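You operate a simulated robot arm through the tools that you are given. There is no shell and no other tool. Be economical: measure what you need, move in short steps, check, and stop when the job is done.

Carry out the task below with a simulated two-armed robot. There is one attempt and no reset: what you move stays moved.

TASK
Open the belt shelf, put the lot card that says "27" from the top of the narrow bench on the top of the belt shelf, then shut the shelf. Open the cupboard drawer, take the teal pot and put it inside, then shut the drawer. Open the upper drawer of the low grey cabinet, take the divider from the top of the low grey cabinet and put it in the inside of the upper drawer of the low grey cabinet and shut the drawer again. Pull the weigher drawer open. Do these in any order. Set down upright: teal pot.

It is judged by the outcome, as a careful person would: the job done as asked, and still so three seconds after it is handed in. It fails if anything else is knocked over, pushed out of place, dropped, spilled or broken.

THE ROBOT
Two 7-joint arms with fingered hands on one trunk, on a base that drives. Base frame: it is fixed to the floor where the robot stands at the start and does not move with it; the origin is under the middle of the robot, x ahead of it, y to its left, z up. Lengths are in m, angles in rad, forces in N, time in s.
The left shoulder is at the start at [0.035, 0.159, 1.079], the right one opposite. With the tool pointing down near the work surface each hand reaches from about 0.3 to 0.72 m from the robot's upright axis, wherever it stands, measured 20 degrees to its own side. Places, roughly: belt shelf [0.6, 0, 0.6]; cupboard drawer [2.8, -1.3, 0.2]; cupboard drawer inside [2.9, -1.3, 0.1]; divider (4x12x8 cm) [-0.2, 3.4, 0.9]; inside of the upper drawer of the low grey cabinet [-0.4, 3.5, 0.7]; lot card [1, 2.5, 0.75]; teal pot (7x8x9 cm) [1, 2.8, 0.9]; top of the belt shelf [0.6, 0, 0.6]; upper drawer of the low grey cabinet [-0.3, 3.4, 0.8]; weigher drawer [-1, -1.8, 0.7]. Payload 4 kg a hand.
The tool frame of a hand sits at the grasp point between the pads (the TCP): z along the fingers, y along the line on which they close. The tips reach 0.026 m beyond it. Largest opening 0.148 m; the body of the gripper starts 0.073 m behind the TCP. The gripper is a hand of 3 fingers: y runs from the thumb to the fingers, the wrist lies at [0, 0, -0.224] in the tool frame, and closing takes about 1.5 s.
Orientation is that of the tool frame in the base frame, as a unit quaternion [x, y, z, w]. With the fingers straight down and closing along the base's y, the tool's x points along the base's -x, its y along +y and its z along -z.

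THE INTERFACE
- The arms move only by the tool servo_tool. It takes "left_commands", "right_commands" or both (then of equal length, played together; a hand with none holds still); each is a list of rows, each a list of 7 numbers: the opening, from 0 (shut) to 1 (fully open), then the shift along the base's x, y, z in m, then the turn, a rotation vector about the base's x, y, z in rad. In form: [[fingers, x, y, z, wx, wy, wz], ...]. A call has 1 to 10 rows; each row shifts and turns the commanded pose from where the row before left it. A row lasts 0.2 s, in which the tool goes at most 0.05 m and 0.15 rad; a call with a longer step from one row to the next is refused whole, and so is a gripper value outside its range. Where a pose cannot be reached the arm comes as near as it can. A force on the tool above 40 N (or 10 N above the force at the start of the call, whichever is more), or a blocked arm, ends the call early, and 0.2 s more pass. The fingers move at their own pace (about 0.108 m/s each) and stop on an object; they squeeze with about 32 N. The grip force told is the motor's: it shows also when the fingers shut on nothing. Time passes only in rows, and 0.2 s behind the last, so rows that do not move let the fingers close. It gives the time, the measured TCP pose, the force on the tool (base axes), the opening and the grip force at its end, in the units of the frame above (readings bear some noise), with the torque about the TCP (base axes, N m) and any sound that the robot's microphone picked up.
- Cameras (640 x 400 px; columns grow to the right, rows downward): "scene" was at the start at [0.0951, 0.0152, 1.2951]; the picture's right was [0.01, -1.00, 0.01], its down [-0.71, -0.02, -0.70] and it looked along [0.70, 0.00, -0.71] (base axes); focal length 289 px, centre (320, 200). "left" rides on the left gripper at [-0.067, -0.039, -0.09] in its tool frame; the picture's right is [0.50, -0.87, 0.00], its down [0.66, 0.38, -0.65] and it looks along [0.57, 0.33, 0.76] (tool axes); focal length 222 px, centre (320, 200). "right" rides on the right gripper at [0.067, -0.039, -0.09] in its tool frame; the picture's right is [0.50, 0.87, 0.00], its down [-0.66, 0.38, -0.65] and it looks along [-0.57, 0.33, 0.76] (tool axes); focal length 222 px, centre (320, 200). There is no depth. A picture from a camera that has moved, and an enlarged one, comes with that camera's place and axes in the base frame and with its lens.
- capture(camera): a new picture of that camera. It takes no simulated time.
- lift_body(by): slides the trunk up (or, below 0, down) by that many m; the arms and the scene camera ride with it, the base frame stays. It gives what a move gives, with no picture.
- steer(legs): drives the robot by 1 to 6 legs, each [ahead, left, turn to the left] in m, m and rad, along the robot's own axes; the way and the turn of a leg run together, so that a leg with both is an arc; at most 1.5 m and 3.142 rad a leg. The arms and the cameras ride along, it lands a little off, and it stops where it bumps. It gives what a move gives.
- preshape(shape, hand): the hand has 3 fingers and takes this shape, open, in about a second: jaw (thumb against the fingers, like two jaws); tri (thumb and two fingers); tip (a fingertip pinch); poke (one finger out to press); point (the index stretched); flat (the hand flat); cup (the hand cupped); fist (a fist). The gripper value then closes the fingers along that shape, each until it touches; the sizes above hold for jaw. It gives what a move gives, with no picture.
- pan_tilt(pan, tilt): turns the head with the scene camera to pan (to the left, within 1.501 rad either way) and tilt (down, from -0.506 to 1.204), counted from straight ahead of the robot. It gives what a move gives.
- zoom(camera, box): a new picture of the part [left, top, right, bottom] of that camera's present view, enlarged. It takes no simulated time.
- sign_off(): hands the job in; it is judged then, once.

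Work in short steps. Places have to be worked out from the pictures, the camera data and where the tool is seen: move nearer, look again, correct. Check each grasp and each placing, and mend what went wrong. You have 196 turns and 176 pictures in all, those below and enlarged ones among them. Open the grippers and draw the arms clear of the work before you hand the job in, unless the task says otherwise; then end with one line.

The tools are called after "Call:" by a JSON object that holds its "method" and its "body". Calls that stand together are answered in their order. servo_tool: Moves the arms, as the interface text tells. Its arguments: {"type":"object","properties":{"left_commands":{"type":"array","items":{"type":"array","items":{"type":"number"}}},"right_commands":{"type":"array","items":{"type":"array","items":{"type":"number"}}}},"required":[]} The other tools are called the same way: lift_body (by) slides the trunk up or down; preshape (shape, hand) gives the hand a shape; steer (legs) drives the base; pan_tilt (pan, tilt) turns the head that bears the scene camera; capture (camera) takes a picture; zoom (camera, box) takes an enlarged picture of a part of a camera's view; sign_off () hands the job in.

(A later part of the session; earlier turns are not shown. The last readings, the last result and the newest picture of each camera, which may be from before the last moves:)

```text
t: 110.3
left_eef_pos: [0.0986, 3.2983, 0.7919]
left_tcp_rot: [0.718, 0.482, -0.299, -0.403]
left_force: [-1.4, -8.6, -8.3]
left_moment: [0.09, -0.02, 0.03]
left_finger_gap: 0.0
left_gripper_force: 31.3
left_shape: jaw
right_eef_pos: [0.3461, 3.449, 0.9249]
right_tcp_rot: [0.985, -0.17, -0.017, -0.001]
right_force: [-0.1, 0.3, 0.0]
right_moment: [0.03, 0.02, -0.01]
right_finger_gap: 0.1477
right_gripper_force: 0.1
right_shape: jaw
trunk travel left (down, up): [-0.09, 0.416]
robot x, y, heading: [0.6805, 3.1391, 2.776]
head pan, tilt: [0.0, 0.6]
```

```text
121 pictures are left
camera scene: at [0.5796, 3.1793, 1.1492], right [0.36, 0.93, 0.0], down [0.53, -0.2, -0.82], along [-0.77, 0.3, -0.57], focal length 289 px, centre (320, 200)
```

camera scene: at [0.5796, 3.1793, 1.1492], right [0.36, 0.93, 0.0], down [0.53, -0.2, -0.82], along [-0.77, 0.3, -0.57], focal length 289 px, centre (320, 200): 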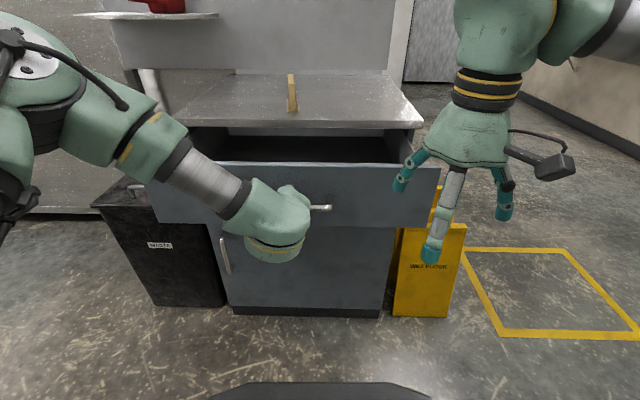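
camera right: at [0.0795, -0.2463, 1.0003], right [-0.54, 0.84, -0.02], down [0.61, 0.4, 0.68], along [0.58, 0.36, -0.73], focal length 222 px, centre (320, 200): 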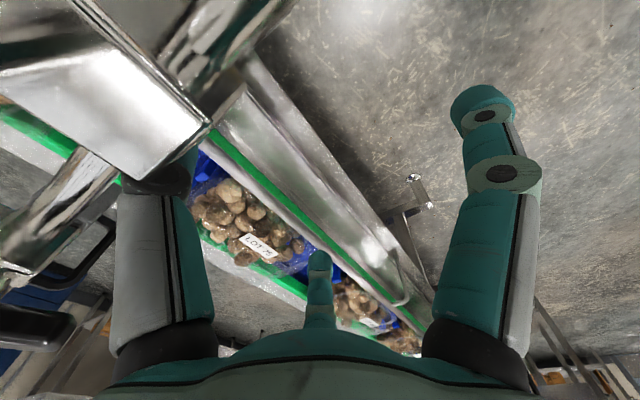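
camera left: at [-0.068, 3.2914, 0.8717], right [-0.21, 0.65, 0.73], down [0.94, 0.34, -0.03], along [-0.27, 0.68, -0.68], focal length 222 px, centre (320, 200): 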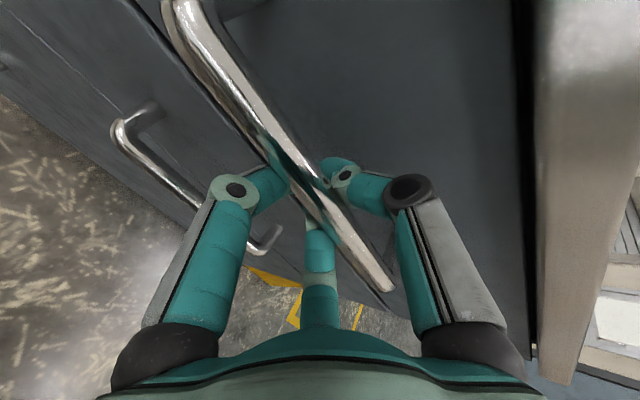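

Pull a bit more for room.

Call:
{"method": "servo_tool", "body": {"left_commands": [[0, 0.028, -0.0107, 0, 0, 0, 0], [0, 0.028, -0.0107, 0, 0, 0, 0]]}}

```text
t: 111.0
left_eef_pos: [0.1552, 3.2773, 0.7911]
left_tcp_rot: [0.718, 0.482, -0.299, -0.403]
left_force: [-2.1, -9.3, -8.5]
left_moment: [0.1, 0.02, 0.01]
left_finger_gap: 0.0001
left_gripper_force: 31.7
left_shape: jaw
right_eef_pos: [0.3459, 3.4486, 0.9243]
right_tcp_rot: [0.985, -0.169, -0.018, 0.0]
right_force: [-0.3, 0.3, -0.3]
right_moment: [0.0, 0.02, 0.01]
right_finger_gap: 0.1481
right_gripper_force: 0.2
right_shape: jaw
trunk travel left (down, up): [-0.09, 0.416]
robot x, y, heading: [0.6777, 3.139, 2.779]
head pan, tilt: [0.0, 0.6]
```

Opened ~0.27 m. Release: open and withdraw along the finger axis.

Call:
{"method": "servo_tool", "body": {"left_commands": [[0.2, 0, 0, 0, 0, 0, 0], [0.4, 0.004, -0.0016, 0, 0, 0, 0], [0.45, 0.008, -0.0031, 0.005, 0, 0, 0], [0.5, 0.016, -0.006, 0.01, 0, 0, 0], [0.5, 0.028, -0.011, 0.015, 0, 0, 0], [0.5, 0.028, -0.011, 0.015, 0, 0, 0], [0.5, 0.0, -0.0, 0.03, 0, 0, 0]]}}

Call:
{"method": "capture", "body": {"camera": "scene"}}

```text
t: 112.5
left_eef_pos: [0.2376, 3.2432, 0.8661]
left_tcp_rot: [0.717, 0.482, -0.3, -0.404]
left_force: [0.2, -0.1, -0.4]
left_moment: [0.02, 0.03, 0.01]
left_finger_gap: 0.0735
left_gripper_force: 0.0
left_shape: jaw
right_eef_pos: [0.346, 3.4478, 0.9234]
right_tcp_rot: [0.985, -0.169, -0.018, -0.001]
right_force: [0.0, -0.1, -1.4]
right_moment: [0.0, 0.01, 0.01]
right_finger_gap: 0.1479
right_gripper_force: 0.1
right_shape: jaw
trunk travel left (down, up): [-0.09, 0.416]
robot x, y, heading: [0.6811, 3.1404, 2.771]
head pan, tilt: [0.0, 0.6]
```

```text
120 pictures are left
camera scene: at [0.58, 3.1792, 1.1494], right [0.36, 0.93, 0.0], down [0.53, -0.2, -0.83], along [-0.77, 0.3, -0.56], focal length 289 px, centre (320, 200)
```

scene: 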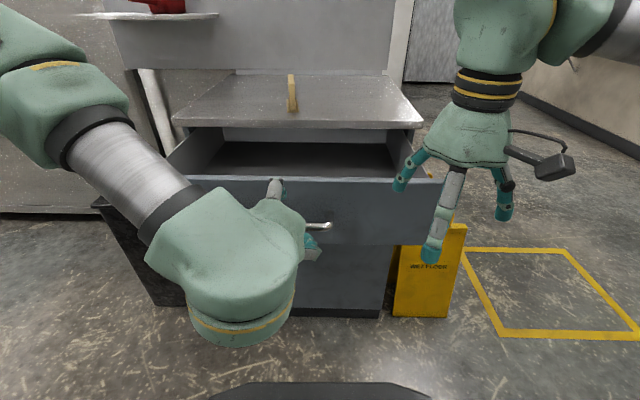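

Drawer is open. I raise the trunk and move ahead 0.15 m so the right hand can reach the divider.

Call:
{"method": "lift_body", "body": {"by": 0.22}}

Call:
{"method": "steer", "body": {"legs": [[0.15, 0, 0]]}}

Call:
{"method": "capture", "body": {"camera": "scene"}}

Call:
{"method": "zoom", "body": {"camera": "scene", "box": [240, 60, 360, 180]}}

```text
t: 114.9
left_eef_pos: [0.2373, 3.2447, 1.0868]
left_tcp_rot: [0.717, 0.482, -0.299, -0.404]
left_force: [-0.4, 0.8, -0.2]
left_moment: [0.02, 0.02, 0.02]
left_finger_gap: 0.0736
left_gripper_force: 0.1
left_shape: jaw
right_eef_pos: [0.3475, 3.4494, 1.1433]
right_tcp_rot: [0.985, -0.169, -0.017, -0.001]
right_force: [0.3, 0.2, 0.0]
right_moment: [0.0, 0.01, -0.01]
right_finger_gap: 0.148
right_gripper_force: 0.0
right_shape: jaw
trunk travel left (down, up): [-0.31, 0.196]
robot x, y, heading: [0.6838, 3.1404, 2.777]
head pan, tilt: [0.0, 0.6]
```

```text
t: 116.3
left_eef_pos: [0.0981, 3.2976, 1.0883]
left_tcp_rot: [0.717, 0.482, -0.3, -0.405]
left_force: [0.6, -0.4, -0.6]
left_moment: [0.03, -0.02, 0.0]
left_finger_gap: 0.0736
left_gripper_force: 0.1
left_shape: jaw
right_eef_pos: [0.2062, 3.5018, 1.1456]
right_tcp_rot: [0.985, -0.169, -0.018, -0.001]
right_force: [0.8, 0.0, 0.1]
right_moment: [0.03, 0.04, -0.01]
right_finger_gap: 0.1481
right_gripper_force: 0.0
right_shape: jaw
trunk travel left (down, up): [-0.31, 0.196]
robot x, y, heading: [0.5458, 3.1928, 2.781]
head pan, tilt: [0.0, 0.6]
```

```text
119 pictures are left
camera scene: at [0.4406, 3.2331, 1.3697], right [0.36, 0.93, 0.0], down [0.53, -0.2, -0.83], along [-0.77, 0.3, -0.56], focal length 289 px, centre (320, 200)
```

scene: 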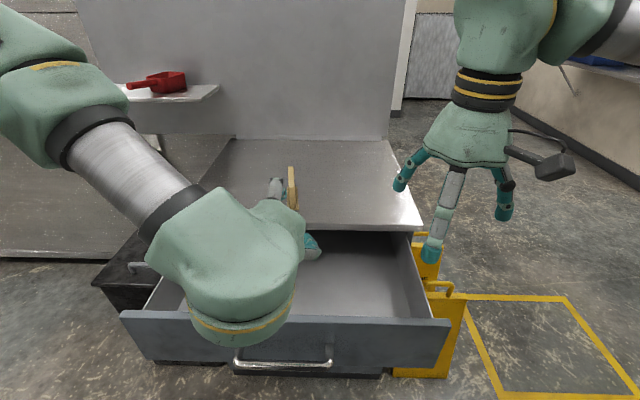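

```text
3.33 times, centred on (300, 120) of scene
camera zoom: at [0.4406, 3.2331, 1.3697], right [0.36, 0.93, 0.0], down [0.53, -0.2, -0.83], along [-0.77, 0.3, -0.56], focal length 964 px, centre (387, 467)
```

zoom: 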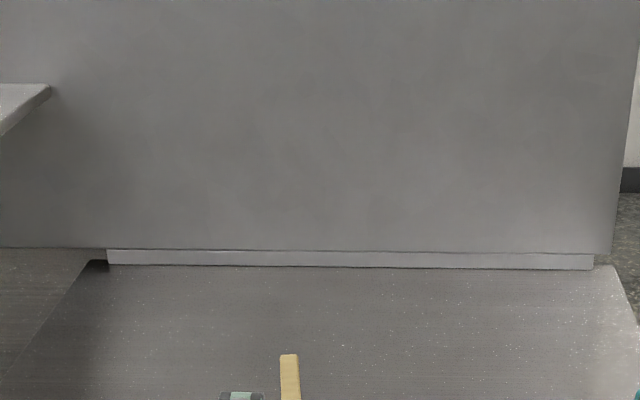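

The left hand blocks the view; I move it aside to the left and look again.

Call:
{"method": "servo_tool", "body": {"left_commands": [[0.5, -0.004, -0.045, 0.01, 0, 0, 0], [0.5, -0.004, -0.045, 0.01, 0, 0, 0], [0.5, -0.004, -0.045, 0.01, 0, 0, 0], [0.5, -0.004, -0.045, 0.01, 0, 0, 0], [0.5, -0.004, -0.045, 0.01, 0, 0, 0]]}}

Call:
{"method": "zoom", "body": {"camera": "scene", "box": [220, 130, 380, 250]}}

Call:
{"method": "capture", "body": {"camera": "right"}}

```text
t: 117.5
left_eef_pos: [0.0165, 3.1185, 1.1701]
left_tcp_rot: [0.717, 0.482, -0.3, -0.404]
left_force: [-0.6, -0.2, 0.0]
left_moment: [-0.02, 0.02, -0.03]
left_finger_gap: 0.0736
left_gripper_force: 0.1
left_shape: jaw
left hand out of reach, approached as far as the arm can: row 1, 2, 3, 4, 5
right_eef_pos: [0.2059, 3.4996, 1.1451]
right_tcp_rot: [0.985, -0.17, -0.018, -0.002]
right_force: [-0.1, -0.5, 0.1]
right_moment: [-0.01, 0.03, 0.0]
right_finger_gap: 0.1482
right_gripper_force: 0.0
right_shape: jaw
trunk travel left (down, up): [-0.31, 0.196]
robot x, y, heading: [0.5376, 3.1916, 2.777]
head pan, tilt: [0.0, 0.6]
```

```text
3.33 times, centred on (300, 190) of scene
camera zoom: at [0.4384, 3.231, 1.3696], right [0.36, 0.93, 0.0], down [0.53, -0.2, -0.83], along [-0.77, 0.3, -0.56], focal length 964 px, centre (387, 233)
```

zoom: 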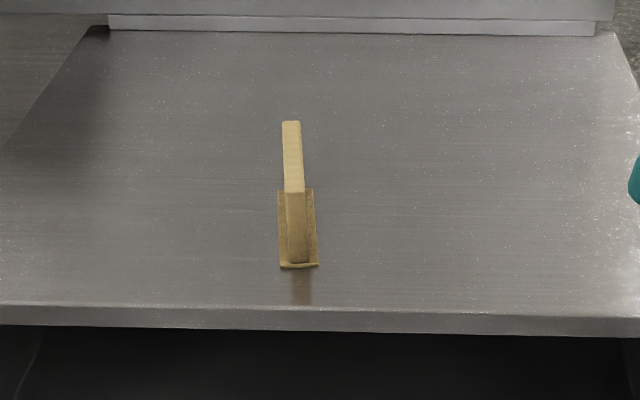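

```text
116 pictures are left
camera right: at [0.2836, 3.515, 1.2327], right [0.18, -0.98, -0.02], down [-0.72, -0.14, 0.68], along [-0.67, -0.11, -0.73], focal length 222 px, centre (320, 200)
```

right: 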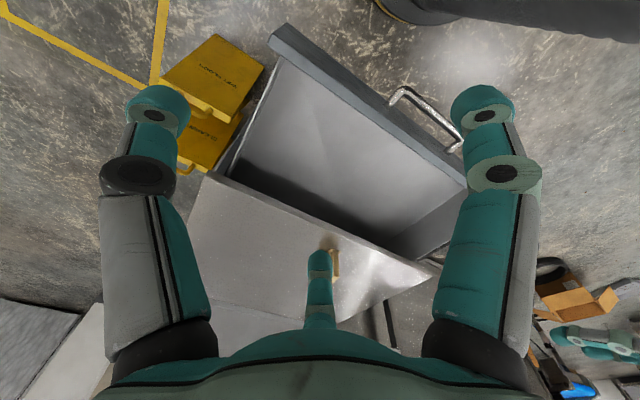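

Board is ~1 cm thick on a 4 cm base, centre ≈(-0.295,3.425), top z≈0.945, aligned with my heading. I inch ahead 7 cm, pitch the right hand forward and bring it above the near half of the board.

Call:
{"method": "steer", "body": {"legs": [[0.07, 0, 0]]}}

Call:
{"method": "servo_tool", "body": {"right_commands": [[0.6, -0.045, -0.012, 0, 0.0446, 0.117, 0], [0.6, -0.045, -0.012, 0, 0.0446, 0.117, 0], [0.6, -0.045, -0.012, 0, 0.0446, 0.117, 0], [0.6, -0.045, -0.012, -0.01, 0.0446, 0.117, 0], [0.6, -0.045, -0.012, -0.01, 0, 0, 0], [0.6, -0.045, -0.012, -0.01, 0, 0, 0], [0.6, -0.045, -0.012, -0.01, 0, 0, 0]]}}

Call:
{"method": "capture", "body": {"camera": "right"}}

Call:
{"method": "capture", "body": {"camera": "scene"}}

```text
t: 118.5
left_eef_pos: [-0.0447, 3.1446, 1.1708]
left_tcp_rot: [0.717, 0.482, -0.3, -0.405]
left_force: [0.0, -0.1, -0.5]
left_moment: [0.0, 0.0, 0.02]
left_finger_gap: 0.0735
left_gripper_force: 0.1
left_shape: jaw
right_eef_pos: [0.1432, 3.5268, 1.1447]
right_tcp_rot: [0.985, -0.169, -0.019, -0.002]
right_force: [-0.3, -0.6, -0.2]
right_moment: [0.05, -0.01, 0.0]
right_finger_gap: 0.148
right_gripper_force: 0.1
right_shape: jaw
trunk travel left (down, up): [-0.31, 0.196]
robot x, y, heading: [0.4752, 3.2216, 2.776]
head pan, tilt: [0.0, 0.6]
```

```text
t: 120.1
left_eef_pos: [-0.0482, 3.1438, 1.1701]
left_tcp_rot: [0.717, 0.484, -0.299, -0.403]
left_force: [-0.7, -0.6, 0.7]
left_moment: [0.04, -0.01, -0.04]
left_finger_gap: 0.0736
left_gripper_force: 0.0
left_shape: jaw
right_eef_pos: [-0.1762, 3.4404, 1.1032]
right_tcp_rot: [0.951, -0.161, -0.26, -0.05]
right_force: [-0.2, -0.3, -0.8]
right_moment: [0.05, -0.04, 0.01]
right_finger_gap: 0.0896
right_gripper_force: 0.0
right_shape: jaw
trunk travel left (down, up): [-0.31, 0.196]
robot x, y, heading: [0.4782, 3.2183, 2.77]
head pan, tilt: [0.0, 0.6]
```

```text
115 pictures are left
camera right: at [-0.0664, 3.4425, 1.1475], right [0.12, -0.96, -0.27], down [-0.35, -0.29, 0.89], along [-0.93, -0.01, -0.37], focal length 222 px, centre (320, 200)
```

right: 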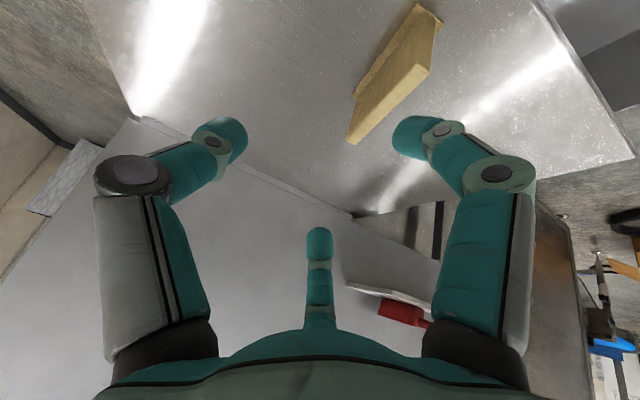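

```text
114 pictures are left
camera scene: at [0.3739, 3.2559, 1.3695], right [0.36, 0.93, 0.0], down [0.53, -0.2, -0.82], along [-0.77, 0.3, -0.57], focal length 289 px, centre (320, 200)
```

scene: 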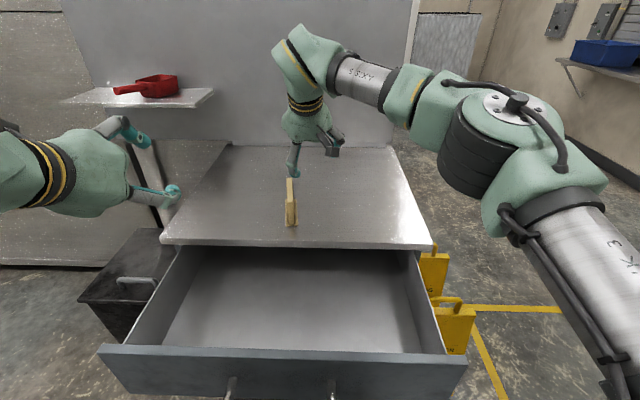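

Estimates agree with the wrist view. Move over the board, down to z≈1.0, and check.

Call:
{"method": "servo_tool", "body": {"right_commands": [[0.6, -0.0235, -0.006, -0.022, 0, 0, 0], [0.6, -0.0235, -0.006, -0.022, 0, 0, 0], [0.6, -0.0235, -0.006, -0.022, 0, 0, 0], [0.6, -0.0235, -0.006, -0.022, 0, 0, 0]]}}

Call:
{"method": "capture", "body": {"camera": "right"}}

Call:
{"method": "zoom", "body": {"camera": "scene", "box": [220, 120, 380, 240]}}

```text
t: 121.1
left_eef_pos: [-0.0465, 3.1452, 1.1701]
left_tcp_rot: [0.717, 0.483, -0.299, -0.404]
left_force: [0.2, 0.2, 0.9]
left_moment: [-0.03, 0.01, 0.01]
left_finger_gap: 0.0736
left_gripper_force: 0.1
left_shape: jaw
right_eef_pos: [-0.2308, 3.4266, 1.0242]
right_tcp_rot: [0.95, -0.163, -0.261, -0.05]
right_force: [0.4, -0.4, 0.5]
right_moment: [-0.01, 0.0, 0.0]
right_finger_gap: 0.0889
right_gripper_force: 0.0
right_shape: jaw
right hand out of reach, approached as far as the arm can: row 3, 4
trunk travel left (down, up): [-0.31, 0.196]
robot x, y, heading: [0.4773, 3.216, 2.778]
head pan, tilt: [0.0, 0.6]
```

```text
113 pictures are left
camera right: at [-0.1205, 3.4273, 1.0668], right [0.12, -0.96, -0.26], down [-0.34, -0.29, 0.89], along [-0.93, -0.01, -0.36], focal length 222 px, centre (320, 200)
```

right: 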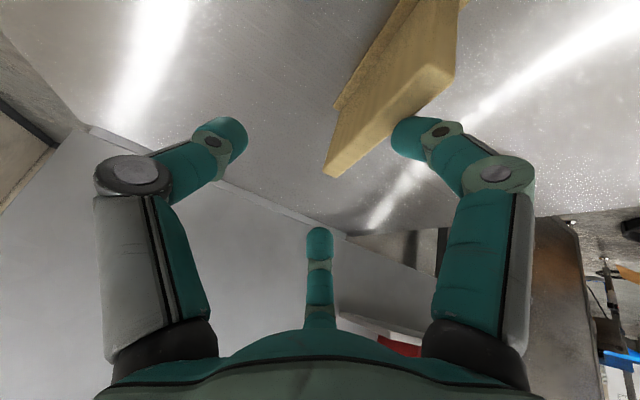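

```text
3.33 times, centred on (300, 180) of scene
camera zoom: at [0.3754, 3.2577, 1.3696], right [0.36, 0.93, 0.0], down [0.53, -0.2, -0.82], along [-0.77, 0.29, -0.57], focal length 964 px, centre (387, 267)
```

zoom: 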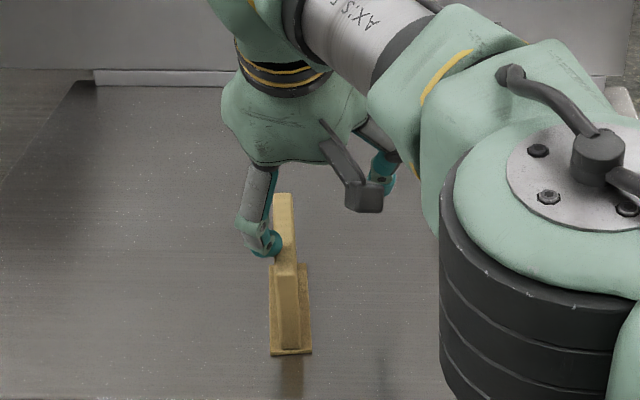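

At the reach limit; I shift 2.5 cm left with a touch back, then lower using the trunk.

Call:
{"method": "servo_tool", "body": {"right_commands": [[0.6, 0.015, -0.01, 0.0, 0, 0, 0], [0.6, 0.0, -0.02, 0.0, 0, 0, 0], [0.6, 0, 0, 0, 0, 0, 0]]}}

Call:
{"method": "capture", "body": {"camera": "right"}}

```text
t: 121.9
left_eef_pos: [-0.047, 3.1455, 1.1698]
left_tcp_rot: [0.717, 0.483, -0.299, -0.404]
left_force: [0.3, -0.4, 0.3]
left_moment: [-0.02, 0.01, 0.03]
left_finger_gap: 0.0738
left_gripper_force: 0.0
left_shape: jaw
right_eef_pos: [-0.2166, 3.3968, 1.0231]
right_tcp_rot: [0.951, -0.162, -0.26, -0.049]
right_force: [0.2, 0.2, 0.1]
right_moment: [-0.02, -0.01, -0.01]
right_finger_gap: 0.089
right_gripper_force: 0.1
right_shape: jaw
trunk travel left (down, up): [-0.31, 0.196]
robot x, y, heading: [0.4782, 3.2182, 2.776]
head pan, tilt: [0.0, 0.6]
```

```text
111 pictures are left
camera right: at [-0.1065, 3.3981, 1.0669], right [0.12, -0.96, -0.26], down [-0.34, -0.29, 0.89], along [-0.93, -0.01, -0.36], focal length 222 px, centre (320, 200)
```

right: 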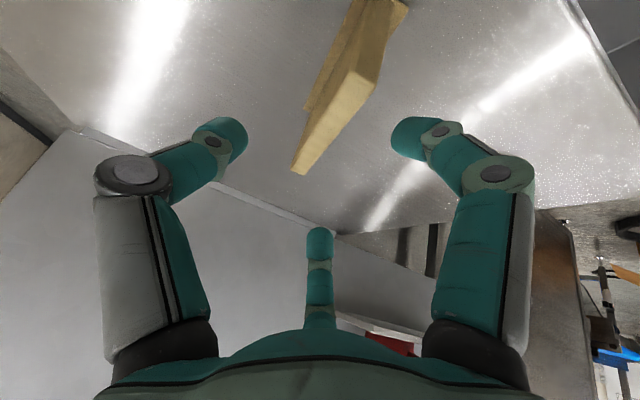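

Laterally good now, but the TCP is ~4 cm short. I pitch the hand further forward about the wrist to gain reach, then lower by trunk.

Call:
{"method": "servo_tool", "body": {"right_commands": [[0.6, -0.0234, 0.008, 0.017, 0.0536, 0.138, 0], [0.6, -0.0234, 0.008, 0.017, 0.0536, 0.138, 0]]}}

Call:
{"method": "lift_body", "body": {"by": -0.1}}

Call:
{"method": "capture", "body": {"camera": "right"}}

Call:
{"method": "zoom", "body": {"camera": "scene", "box": [220, 90, 380, 210]}}

```text
t: 122.5
left_eef_pos: [-0.0452, 3.1455, 1.1702]
left_tcp_rot: [0.717, 0.482, -0.299, -0.405]
left_force: [0.1, 0.0, -0.3]
left_moment: [0.02, 0.03, -0.02]
left_finger_gap: 0.0732
left_gripper_force: 0.0
left_shape: jaw
right_eef_pos: [-0.262, 3.4114, 1.0579]
right_tcp_rot: [0.901, -0.153, -0.398, -0.078]
right_force: [1.2, -0.1, -0.5]
right_moment: [-0.06, 0.04, 0.03]
right_finger_gap: 0.0891
right_gripper_force: 0.0
right_shape: jaw
trunk travel left (down, up): [-0.31, 0.196]
robot x, y, heading: [0.4759, 3.2219, 2.773]
head pan, tilt: [0.0, 0.6]
```

```text
t: 123.8
left_eef_pos: [-0.0465, 3.1453, 1.0717]
left_tcp_rot: [0.717, 0.482, -0.3, -0.404]
left_force: [0.0, 0.1, -0.1]
left_moment: [0.0, 0.0, -0.02]
left_finger_gap: 0.0736
left_gripper_force: 0.1
left_shape: jaw
right_eef_pos: [-0.2618, 3.4114, 0.9597]
right_tcp_rot: [0.901, -0.153, -0.398, -0.077]
right_force: [0.2, -0.4, -0.4]
right_moment: [-0.01, 0.0, 0.0]
right_finger_gap: 0.0891
right_gripper_force: 0.1
right_shape: jaw
trunk travel left (down, up): [-0.21, 0.296]
robot x, y, heading: [0.476, 3.2199, 2.777]
head pan, tilt: [0.0, 0.6]
```

```text
110 pictures are left
camera right: at [-0.1448, 3.4104, 0.9707], right [0.03, -0.92, -0.39], down [-0.09, -0.39, 0.92], along [-1.0, 0.01, -0.1], focal length 222 px, centre (320, 200)
```

right: 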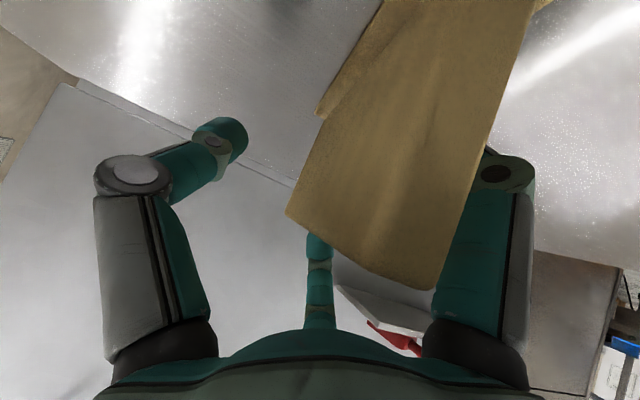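

```text
3.33 times, centred on (300, 150) of scene
camera zoom: at [0.3756, 3.2578, 1.2706], right [0.36, 0.93, 0.0], down [0.53, -0.2, -0.83], along [-0.77, 0.29, -0.56], focal length 964 px, centre (387, 367)
```

zoom: 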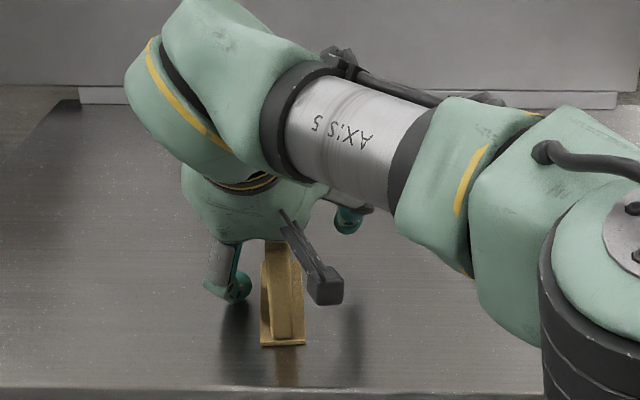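

Board sits between the fingers. Lower 2.5 cm and close.

Call:
{"method": "lift_body", "body": {"by": -0.025}}

Call:
{"method": "servo_tool", "body": {"right_commands": [[0.3, 0, 0, 0, 0, 0, 0], [0.0, 0, 0, 0, 0, 0, 0], [0, 0, 0, 0, 0, 0, 0], [0, 0, 0, 0, 0, 0, 0], [0, 0, 0, 0, 0, 0, 0], [0, 0, 0, 0, 0, 0, 0]]}}

Call:
{"method": "zoom", "body": {"camera": "scene", "box": [220, 90, 380, 210]}}

```text
t: 124.5
left_eef_pos: [-0.0453, 3.1446, 1.047]
left_tcp_rot: [0.717, 0.483, -0.3, -0.405]
left_force: [-0.1, -0.1, -0.5]
left_moment: [-0.01, -0.03, 0.01]
left_finger_gap: 0.0734
left_gripper_force: 0.0
left_shape: jaw
right_eef_pos: [-0.2632, 3.4122, 0.9492]
right_tcp_rot: [0.897, -0.15, -0.409, -0.079]
right_force: [5.3, -1.3, 19.9]
right_moment: [-0.31, -1.04, -0.08]
right_finger_gap: 0.0859
right_gripper_force: 0.1
right_shape: jaw
trunk travel left (down, up): [-0.185, 0.321]
robot x, y, heading: [0.4789, 3.219, 2.779]
head pan, tilt: [0.0, 0.6]
stopped: the force on the tool passed its limit at 44 N (the readings are from after the stop); the commanded pose is now the measured one
```

```text
t: 125.8
left_eef_pos: [-0.044, 3.144, 1.0465]
left_tcp_rot: [0.717, 0.482, -0.3, -0.404]
left_force: [0.3, 0.3, 1.3]
left_moment: [0.0, 0.02, -0.01]
left_finger_gap: 0.0735
left_gripper_force: 0.1
left_shape: jaw
right_eef_pos: [-0.2621, 3.4109, 0.9481]
right_tcp_rot: [0.897, -0.151, -0.407, -0.079]
right_force: [-0.8, -1.4, 25.3]
right_moment: [-0.22, -2.06, -0.11]
right_finger_gap: 0.0162
right_gripper_force: 32.4
right_shape: jaw
trunk travel left (down, up): [-0.185, 0.321]
robot x, y, heading: [0.4747, 3.2216, 2.778]
head pan, tilt: [0.0, 0.6]
```

```text
3.33 times, centred on (300, 150) of scene
camera zoom: at [0.3783, 3.2566, 1.2459], right [0.36, 0.93, 0.0], down [0.53, -0.2, -0.83], along [-0.77, 0.29, -0.56], focal length 964 px, centre (387, 367)
```

zoom: 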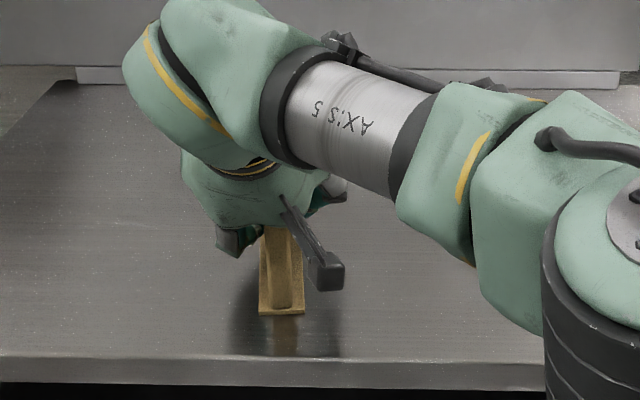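

Gripped (gap 16 mm). Lift with the trunk and check.

Call:
{"method": "lift_body", "body": {"by": 0.13}}

Call:
{"method": "capture", "body": {"camera": "scene"}}

Call:
{"method": "capture", "body": {"camera": "right"}}

```text
t: 127.4
left_eef_pos: [-0.0465, 3.1454, 1.1746]
left_tcp_rot: [0.716, 0.483, -0.3, -0.404]
left_force: [0.4, -0.2, 1.0]
left_moment: [0.03, 0.02, -0.01]
left_finger_gap: 0.0736
left_gripper_force: 0.1
left_shape: jaw
right_eef_pos: [-0.2639, 3.4119, 1.0729]
right_tcp_rot: [0.898, -0.152, -0.405, -0.079]
right_force: [-0.2, 0.0, -0.1]
right_moment: [-0.01, 0.03, 0.0]
right_finger_gap: 0.0161
right_gripper_force: 32.3
right_shape: jaw
trunk travel left (down, up): [-0.315, 0.191]
robot x, y, heading: [0.4722, 3.2187, 2.777]
head pan, tilt: [0.0, 0.6]
```

```text
107 pictures are left
camera scene: at [0.3751, 3.2577, 1.3745], right [0.36, 0.93, 0.0], down [0.53, -0.2, -0.82], along [-0.77, 0.29, -0.57], focal length 289 px, centre (320, 200)
```

scene: 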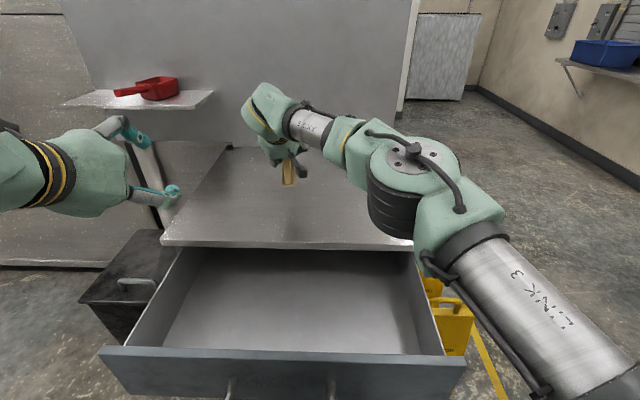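

```text
106 pictures are left
camera right: at [-0.1469, 3.4115, 1.0817], right [0.02, -0.92, -0.39], down [-0.08, -0.39, 0.92], along [-1.0, 0.01, -0.08], focal length 222 px, centre (320, 200)
```

right: 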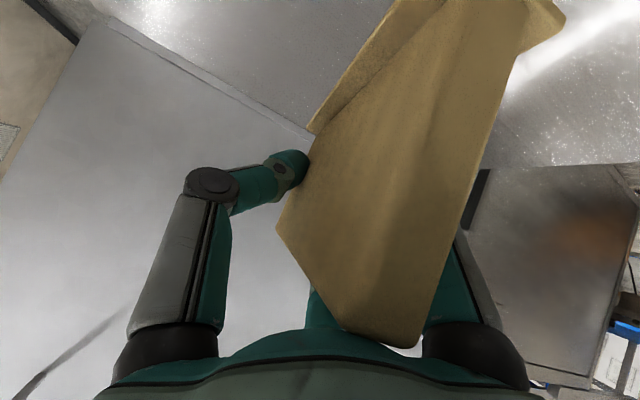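

Divider is held level. I bring it back over the open drawer (TCP about 0.56 m ahead of me).

Call:
{"method": "servo_tool", "body": {"right_commands": [[0, 0.041, -0.0158, 0, 0, 0, 0], [0, 0.041, -0.0158, 0, 0, 0, 0], [0, 0.041, -0.0158, 0, 0, 0, 0], [0, 0.041, -0.0158, 0, 0, 0, 0], [0, 0.041, -0.0158, 0, 0, 0, 0]]}}

Call:
{"method": "capture", "body": {"camera": "scene"}}

Call:
{"method": "capture", "body": {"camera": "right"}}

```text
t: 128.6
left_eef_pos: [-0.0454, 3.1443, 1.1757]
left_tcp_rot: [0.717, 0.482, -0.3, -0.404]
left_force: [0.3, 0.2, 0.7]
left_moment: [-0.03, -0.04, -0.02]
left_finger_gap: 0.0737
left_gripper_force: 0.1
left_shape: jaw
right_eef_pos: [-0.0561, 3.3316, 1.0746]
right_tcp_rot: [0.898, -0.152, -0.405, -0.078]
right_force: [0.9, -1.1, -0.1]
right_moment: [-0.01, 0.05, 0.0]
right_finger_gap: 0.0159
right_gripper_force: 32.2
right_shape: jaw
trunk travel left (down, up): [-0.315, 0.191]
robot x, y, heading: [0.48, 3.2187, 2.774]
head pan, tilt: [0.0, 0.6]
```

```text
105 pictures are left
camera scene: at [0.3761, 3.2572, 1.3746], right [0.36, 0.93, 0.0], down [0.53, -0.2, -0.83], along [-0.77, 0.29, -0.56], focal length 289 px, centre (320, 200)
```

scene: 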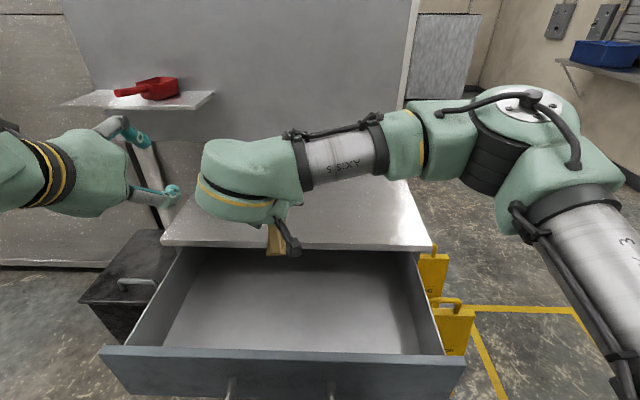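

```text
104 pictures are left
camera right: at [0.0618, 3.3317, 1.0831], right [0.02, -0.92, -0.39], down [-0.08, -0.39, 0.92], along [-1.0, 0.01, -0.08], focal length 222 px, centre (320, 200)
```

right: 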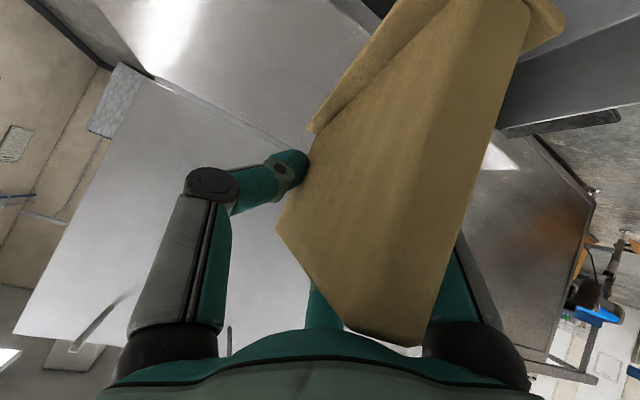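

Back 2.5 cm more for edge clearance, then lower into the drawer stepwise.

Call:
{"method": "servo_tool", "body": {"right_commands": [[0, 0.0235, -0.009, 0, 0, 0, 0], [0, 0, 0, -0.04, 0, 0, 0], [0, 0, 0, -0.04, 0, 0, 0], [0, 0, 0, -0.04, 0, 0, 0], [0, 0, 0, -0.03, 0, 0, 0]]}}

Call:
{"method": "capture", "body": {"camera": "scene"}}

```text
t: 129.8
left_eef_pos: [-0.0477, 3.1451, 1.1748]
left_tcp_rot: [0.717, 0.483, -0.299, -0.404]
left_force: [-0.2, -0.3, 0.2]
left_moment: [0.01, 0.03, 0.0]
left_finger_gap: 0.0735
left_gripper_force: 0.1
left_shape: jaw
right_eef_pos: [-0.05, 3.3227, 0.9384]
right_tcp_rot: [0.901, -0.151, -0.399, -0.08]
right_force: [0.1, -0.1, 0.4]
right_moment: [-0.01, 0.04, 0.0]
right_finger_gap: 0.0159
right_gripper_force: 32.1
right_shape: jaw
right hand out of reach, approached as far as the arm can: row 5
trunk travel left (down, up): [-0.315, 0.191]
robot x, y, heading: [0.4788, 3.2186, 2.776]
head pan, tilt: [0.0, 0.6]
```

```text
103 pictures are left
camera scene: at [0.3743, 3.2581, 1.3744], right [0.36, 0.93, 0.0], down [0.53, -0.2, -0.82], along [-0.77, 0.29, -0.57], focal length 289 px, centre (320, 200)
```

scene: 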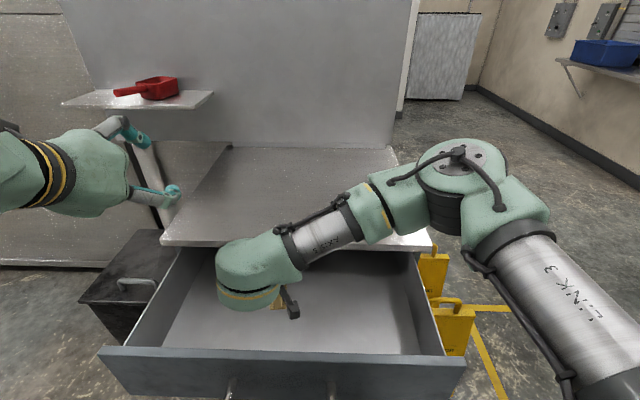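

The wrist camera would hit the drawer front if I lower like this. I raise slightly and yaw the hand ~70° left so that hand and camera lie sideways within the drawer width.

Call:
{"method": "servo_tool", "body": {"right_commands": [[0, 0, 0, 0.04, 0, 0, 0], [0, 0, 0, 0.03, 0, 0, 0.14], [0, 0, 0, 0, 0, 0, 0.148], [0, 0, 0, 0, 0, 0, 0.148], [0, 0, 0, 0, 0, 0, 0.148], [0, 0, 0, 0, 0, 0, 0.148], [0, 0, 0, 0, 0, 0, 0.148], [0, 0, 0, 0, 0, 0, 0.148], [0, 0, 0, 0, 0, 0, 0.148]]}}

Call:
{"method": "capture", "body": {"camera": "scene"}}

```text
t: 131.8
left_eef_pos: [-0.0463, 3.1453, 1.1748]
left_tcp_rot: [0.718, 0.483, -0.299, -0.402]
left_force: [-0.6, 0.4, 0.1]
left_moment: [0.01, -0.02, -0.02]
left_finger_gap: 0.0736
left_gripper_force: 0.1
left_shape: jaw
right_eef_pos: [-0.0496, 3.3224, 1.0068]
right_tcp_rot: [0.831, 0.373, -0.38, 0.16]
right_force: [-0.1, -0.6, -0.5]
right_moment: [0.02, -0.03, 0.03]
right_finger_gap: 0.0156
right_gripper_force: 31.9
right_shape: jaw
trunk travel left (down, up): [-0.315, 0.191]
robot x, y, heading: [0.4766, 3.2186, 2.777]
head pan, tilt: [0.0, 0.6]
```

```text
102 pictures are left
camera scene: at [0.375, 3.2581, 1.3745], right [0.36, 0.93, 0.0], down [0.53, -0.2, -0.82], along [-0.77, 0.29, -0.57], focal length 289 px, centre (320, 200)
```

scene: 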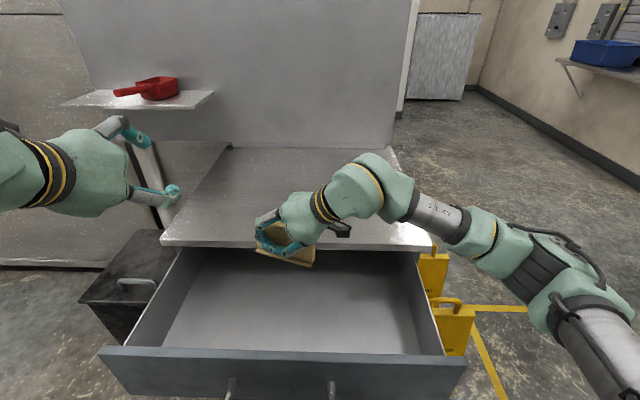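

Hand now lies sideways with good clearances. Lower into the drawer.

Call:
{"method": "servo_tool", "body": {"right_commands": [[0, 0, 0, -0.04, 0, 0, 0], [0, 0, 0, -0.04, 0, 0, 0], [0, 0, 0, -0.04, 0, 0, 0], [0, 0, 0, -0.03, 0, 0, 0]]}}

Call:
{"method": "capture", "body": {"camera": "scene"}}

```text
t: 132.8
left_eef_pos: [-0.0463, 3.1434, 1.175]
left_tcp_rot: [0.717, 0.483, -0.299, -0.404]
left_force: [-0.5, -1.1, 0.9]
left_moment: [0.01, -0.01, -0.01]
left_finger_gap: 0.0734
left_gripper_force: 0.0
left_shape: jaw
right_eef_pos: [-0.0481, 3.3221, 0.8566]
right_tcp_rot: [0.832, 0.372, -0.38, 0.159]
right_force: [0.2, -0.4, 0.5]
right_moment: [-0.03, 0.02, -0.02]
right_finger_gap: 0.0156
right_gripper_force: 32.1
right_shape: jaw
trunk travel left (down, up): [-0.315, 0.191]
robot x, y, heading: [0.4748, 3.2198, 2.777]
head pan, tilt: [0.0, 0.6]
```

```text
101 pictures are left
camera scene: at [0.3751, 3.258, 1.3745], right [0.36, 0.93, 0.0], down [0.53, -0.2, -0.82], along [-0.77, 0.29, -0.57], focal length 289 px, centre (320, 200)
```

scene: 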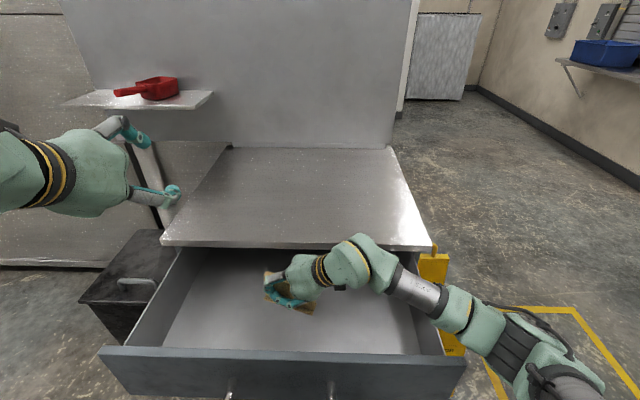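

Continue slowly until contact.

Call:
{"method": "servo_tool", "body": {"right_commands": [[0, 0, 0, -0.015, 0, 0, 0], [0, 0, 0, -0.015, 0, 0, 0], [0, 0, 0, -0.01, 0, 0, 0]]}}

Call:
{"method": "zoom", "body": {"camera": "scene", "box": [220, 220, 460, 370]}}

```text
t: 133.6
left_eef_pos: [-0.0466, 3.1446, 1.1759]
left_tcp_rot: [0.718, 0.482, -0.3, -0.403]
left_force: [0.1, 0.0, -0.1]
left_moment: [0.01, 0.01, -0.01]
left_finger_gap: 0.0736
left_gripper_force: 0.0
left_shape: jaw
right_eef_pos: [-0.0484, 3.321, 0.8168]
right_tcp_rot: [0.831, 0.372, -0.38, 0.159]
right_force: [-0.6, -0.5, -0.6]
right_moment: [0.01, 0.0, -0.03]
right_finger_gap: 0.0157
right_gripper_force: 31.6
right_shape: jaw
trunk travel left (down, up): [-0.315, 0.191]
robot x, y, heading: [0.4763, 3.2205, 2.782]
head pan, tilt: [0.0, 0.6]
```

```text
2.67 times, centred on (340, 295) of scene
camera zoom: at [0.3753, 3.2578, 1.3745], right [0.36, 0.93, 0.0], down [0.53, -0.2, -0.82], along [-0.77, 0.29, -0.57], focal length 771 px, centre (267, -53)
```

zoom: 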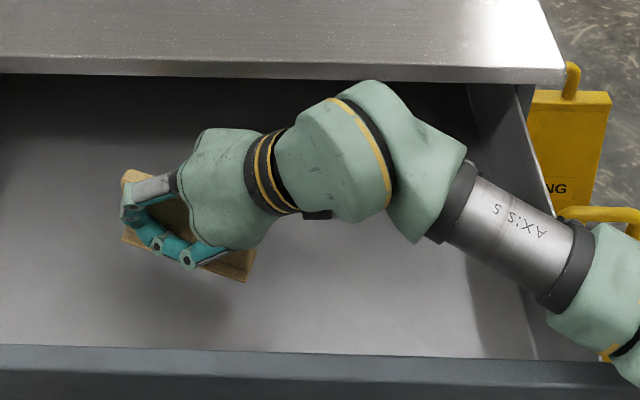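

Call:
{"method": "servo_tool", "body": {"right_commands": [[0, 0, 0, -0.012, 0, 0, 0], [0, 0, 0, -0.012, 0, 0, 0], [0, 0, 0, -0.012, 0, 0, 0], [0, 0, 0, -0.012, 0, 0, 0]]}}

Call:
{"method": "zoom", "body": {"camera": "scene", "box": [220, 220, 460, 370]}}

```text
t: 134.8
left_eef_pos: [-0.0448, 3.1414, 1.1728]
left_tcp_rot: [0.717, 0.483, -0.298, -0.406]
left_force: [-1.0, -0.6, -1.0]
left_moment: [-0.02, -0.06, 0.0]
left_finger_gap: 0.0733
left_gripper_force: 0.0
left_shape: jaw
right_eef_pos: [-0.0754, 3.3419, 0.8079]
right_tcp_rot: [0.823, 0.375, -0.408, 0.128]
right_force: [-1.1, -0.3, -0.2]
right_moment: [-0.02, -0.04, 0.05]
right_finger_gap: 0.0157
right_gripper_force: 32.3
right_shape: jaw
trunk travel left (down, up): [-0.315, 0.191]
robot x, y, heading: [0.4747, 3.222, 2.774]
head pan, tilt: [0.0, 0.6]
stopped in row 4 (right hand): the arm was blocked; the commanded pose is now the measured one
```

```text
2.67 times, centred on (340, 295) of scene
camera zoom: at [0.3773, 3.2528, 1.3738], right [0.36, 0.93, 0.0], down [0.53, -0.2, -0.83], along [-0.77, 0.3, -0.56], focal length 771 px, centre (267, -53)
```

zoom: 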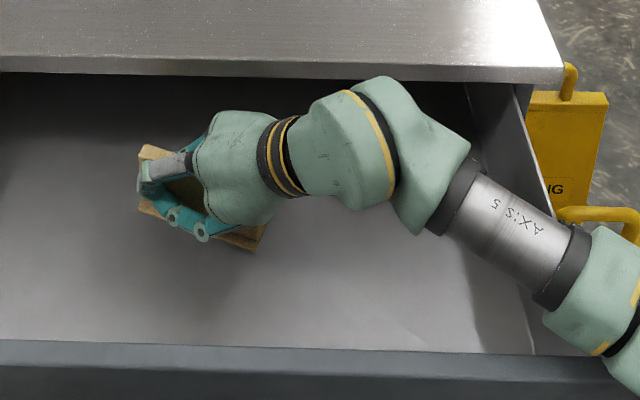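

The arm was blocked (no tool force). Check how far the divider is from the drawer floor with the wrist camera.

Call:
{"method": "capture", "body": {"camera": "right"}}

Call:
{"method": "capture", "body": {"camera": "scene"}}

```text
98 pictures are left
camera right: at [-0.0261, 3.4506, 0.8183], right [0.82, -0.34, -0.47], down [0.4, -0.26, 0.88], along [-0.42, -0.91, -0.07], focal length 222 px, centre (320, 200)
```

right: 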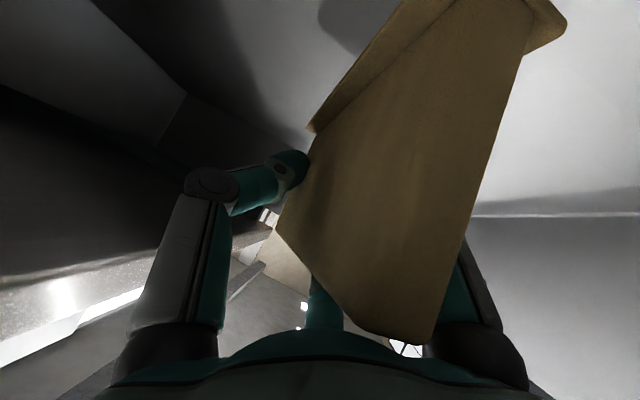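

```text
97 pictures are left
camera scene: at [0.3773, 3.2528, 1.3738], right [0.36, 0.93, 0.0], down [0.53, -0.2, -0.83], along [-0.77, 0.3, -0.56], focal length 289 px, centre (320, 200)
```

scene: 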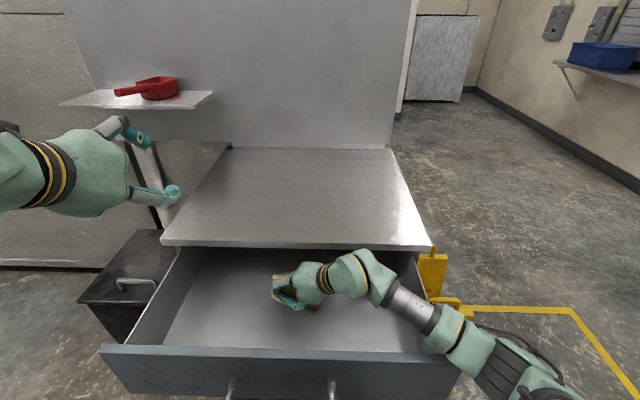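

The forearm is likely on the drawer's corner. Raise the trunk so the forearm comes down steeper, then lower the hand again with the arm.

Call:
{"method": "lift_body", "body": {"by": 0.12}}

Call:
{"method": "servo_tool", "body": {"right_commands": [[0, 0.01, -0.01, -0.035, 0, 0, 0], [0, 0.01, -0.008, -0.035, 0, 0, 0], [0, 0, 0, -0.03, 0, 0, 0], [0, 0, 0, -0.02, 0, 0, 0], [0, 0, 0, -0.01, 0, 0, 0], [0, 0, 0, -0.01, 0, 0, 0], [0, 0, 0, -0.01, 0, 0, 0]]}}

Call:
{"method": "zoom", "body": {"camera": "scene", "box": [200, 240, 500, 400]}}

```text
t: 136.3
left_eef_pos: [-0.0463, 3.1477, 1.295]
left_tcp_rot: [0.717, 0.482, -0.3, -0.404]
left_force: [0.1, 0.1, -0.1]
left_moment: [0.0, -0.03, 0.0]
left_finger_gap: 0.0737
left_gripper_force: 0.0
left_shape: jaw
right_eef_pos: [-0.0673, 3.3388, 0.9148]
right_tcp_rot: [0.826, 0.373, -0.399, 0.14]
right_force: [-0.2, 0.4, -1.1]
right_moment: [-0.01, 0.0, 0.03]
right_finger_gap: 0.0158
right_gripper_force: 32.0
right_shape: jaw
trunk travel left (down, up): [-0.435, 0.071]
robot x, y, heading: [0.4774, 3.2227, 2.777]
head pan, tilt: [0.0, 0.6]
```

```text
t: 138.1
left_eef_pos: [-0.0443, 3.148, 1.2958]
left_tcp_rot: [0.718, 0.48, -0.299, -0.405]
left_force: [0.1, 0.2, 0.0]
left_moment: [0.0, -0.02, -0.02]
left_finger_gap: 0.0737
left_gripper_force: 0.1
left_shape: jaw
right_eef_pos: [-0.0553, 3.3232, 0.7757]
right_tcp_rot: [0.822, 0.374, -0.409, 0.135]
right_force: [2.5, 6.8, 21.1]
right_moment: [1.65, -1.28, 0.07]
right_finger_gap: 0.0154
right_gripper_force: 31.5
right_shape: jaw
trunk travel left (down, up): [-0.435, 0.071]
robot x, y, heading: [0.4783, 3.2247, 2.775]
head pan, tilt: [0.0, 0.6]
stopped in row 7 (right hand): the force on the tool passed its limit at 43 N (the readings are from after the stop); the commanded pose is now the measured one
```

```text
2.13 times, centred on (350, 320) of scene
camera zoom: at [0.3775, 3.2592, 1.4953], right [0.36, 0.93, 0.0], down [0.53, -0.2, -0.83], along [-0.77, 0.3, -0.56], focal length 617 px, centre (256, -56)
```

zoom: 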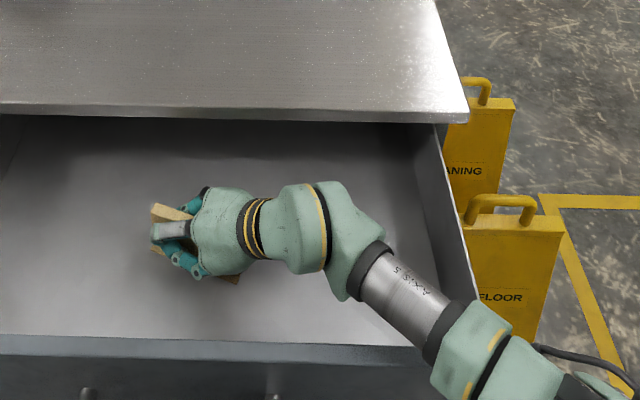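

Contact with drawer floor. Ease up a hair, open, and look.

Call:
{"method": "servo_tool", "body": {"right_commands": [[0, 0, 0, 0.006, 0, 0, 0], [0.2, 0, 0, 0, 0, 0, 0], [0.45, 0, 0, 0, 0, 0, 0], [0.45, 0, 0, 0, 0, 0, 0]]}}

Call:
{"method": "zoom", "body": {"camera": "scene", "box": [240, 300, 360, 390]}}

Call:
{"method": "capture", "body": {"camera": "right"}}

```text
t: 139.1
left_eef_pos: [-0.0458, 3.1475, 1.2959]
left_tcp_rot: [0.717, 0.482, -0.299, -0.404]
left_force: [-0.3, 0.8, -1.0]
left_moment: [0.0, -0.01, 0.0]
left_finger_gap: 0.0736
left_gripper_force: 0.2
left_shape: jaw
right_eef_pos: [-0.0532, 3.3212, 0.7767]
right_tcp_rot: [0.823, 0.373, -0.406, 0.137]
right_force: [-0.3, -0.7, 0.2]
right_moment: [0.0, -0.01, 0.01]
right_finger_gap: 0.0659
right_gripper_force: 0.1
right_shape: jaw
trunk travel left (down, up): [-0.435, 0.071]
robot x, y, heading: [0.4773, 3.2211, 2.776]
head pan, tilt: [0.0, 0.6]
```

```text
4.44 times, centred on (300, 345) of scene
camera zoom: at [0.3761, 3.259, 1.4952], right [0.36, 0.93, 0.0], down [0.53, -0.2, -0.82], along [-0.77, 0.3, -0.57], focal length 1285 px, centre (409, -444)
```

zoom: 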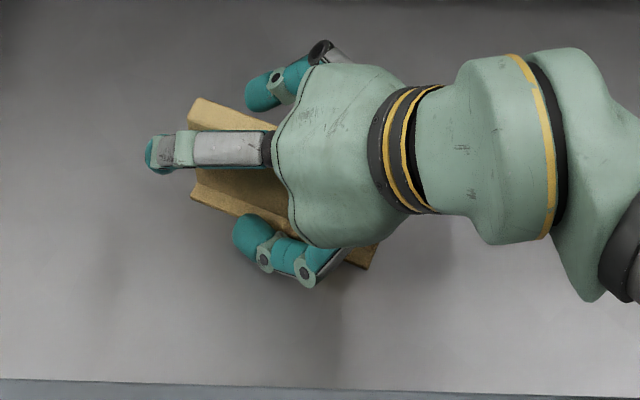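

```text
94 pictures are left
camera right: at [-0.0044, 3.4304, 0.7851], right [0.82, -0.34, -0.45], down [0.39, -0.24, 0.89], along [-0.41, -0.91, -0.07], focal length 222 px, centre (320, 200)
```

right: 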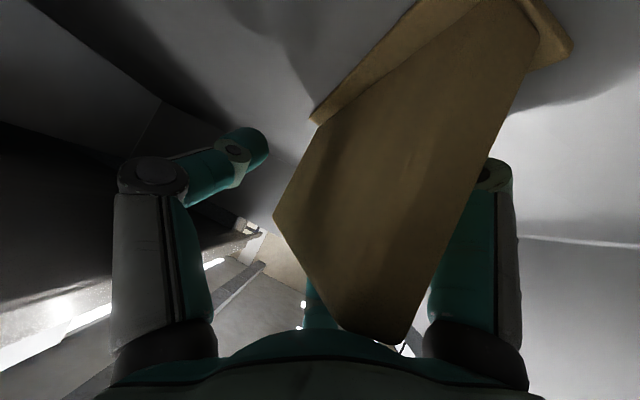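

Divider stands in the drawer. Withdraw the hand along the finger axis/up.

Call:
{"method": "servo_tool", "body": {"right_commands": [[0.45, 0.005, 0.006, 0.02, 0, 0, 0], [0.45, 0.01, 0.012, 0.03, 0, 0, 0], [0.45, 0.01, 0.012, 0.035, 0, 0, 0], [0.45, 0.01, 0.012, 0.04, 0, 0, 0], [0.45, 0.01, 0.012, 0.04, 0, 0, 0], [0.45, 0, 0.0, 0.045, 0, 0, 0], [0.45, 0, 0.0, 0.045, 0, 0, 0]]}}

Call:
{"method": "capture", "body": {"camera": "scene"}}

```text
t: 140.7
left_eef_pos: [-0.0462, 3.1475, 1.2959]
left_tcp_rot: [0.717, 0.483, -0.299, -0.405]
left_force: [0.2, -0.4, -1.0]
left_moment: [-0.01, 0.01, 0.03]
left_finger_gap: 0.0737
left_gripper_force: 0.1
left_shape: jaw
right_eef_pos: [-0.0064, 3.3737, 1.0325]
right_tcp_rot: [0.823, 0.374, -0.405, 0.137]
right_force: [-0.3, 0.5, 0.9]
right_moment: [0.01, -0.01, -0.02]
right_finger_gap: 0.0661
right_gripper_force: 0.1
right_shape: jaw
trunk travel left (down, up): [-0.435, 0.071]
robot x, y, heading: [0.4776, 3.2233, 2.777]
head pan, tilt: [0.0, 0.6]
```

```text
93 pictures are left
camera scene: at [0.3758, 3.2588, 1.4952], right [0.36, 0.93, 0.0], down [0.53, -0.2, -0.82], along [-0.77, 0.3, -0.57], focal length 289 px, centre (320, 200)
```

scene: 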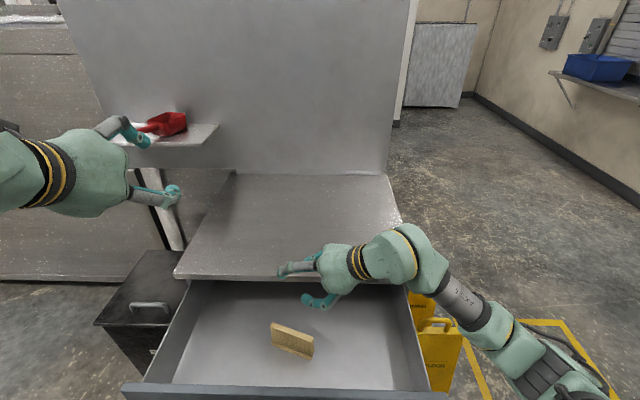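

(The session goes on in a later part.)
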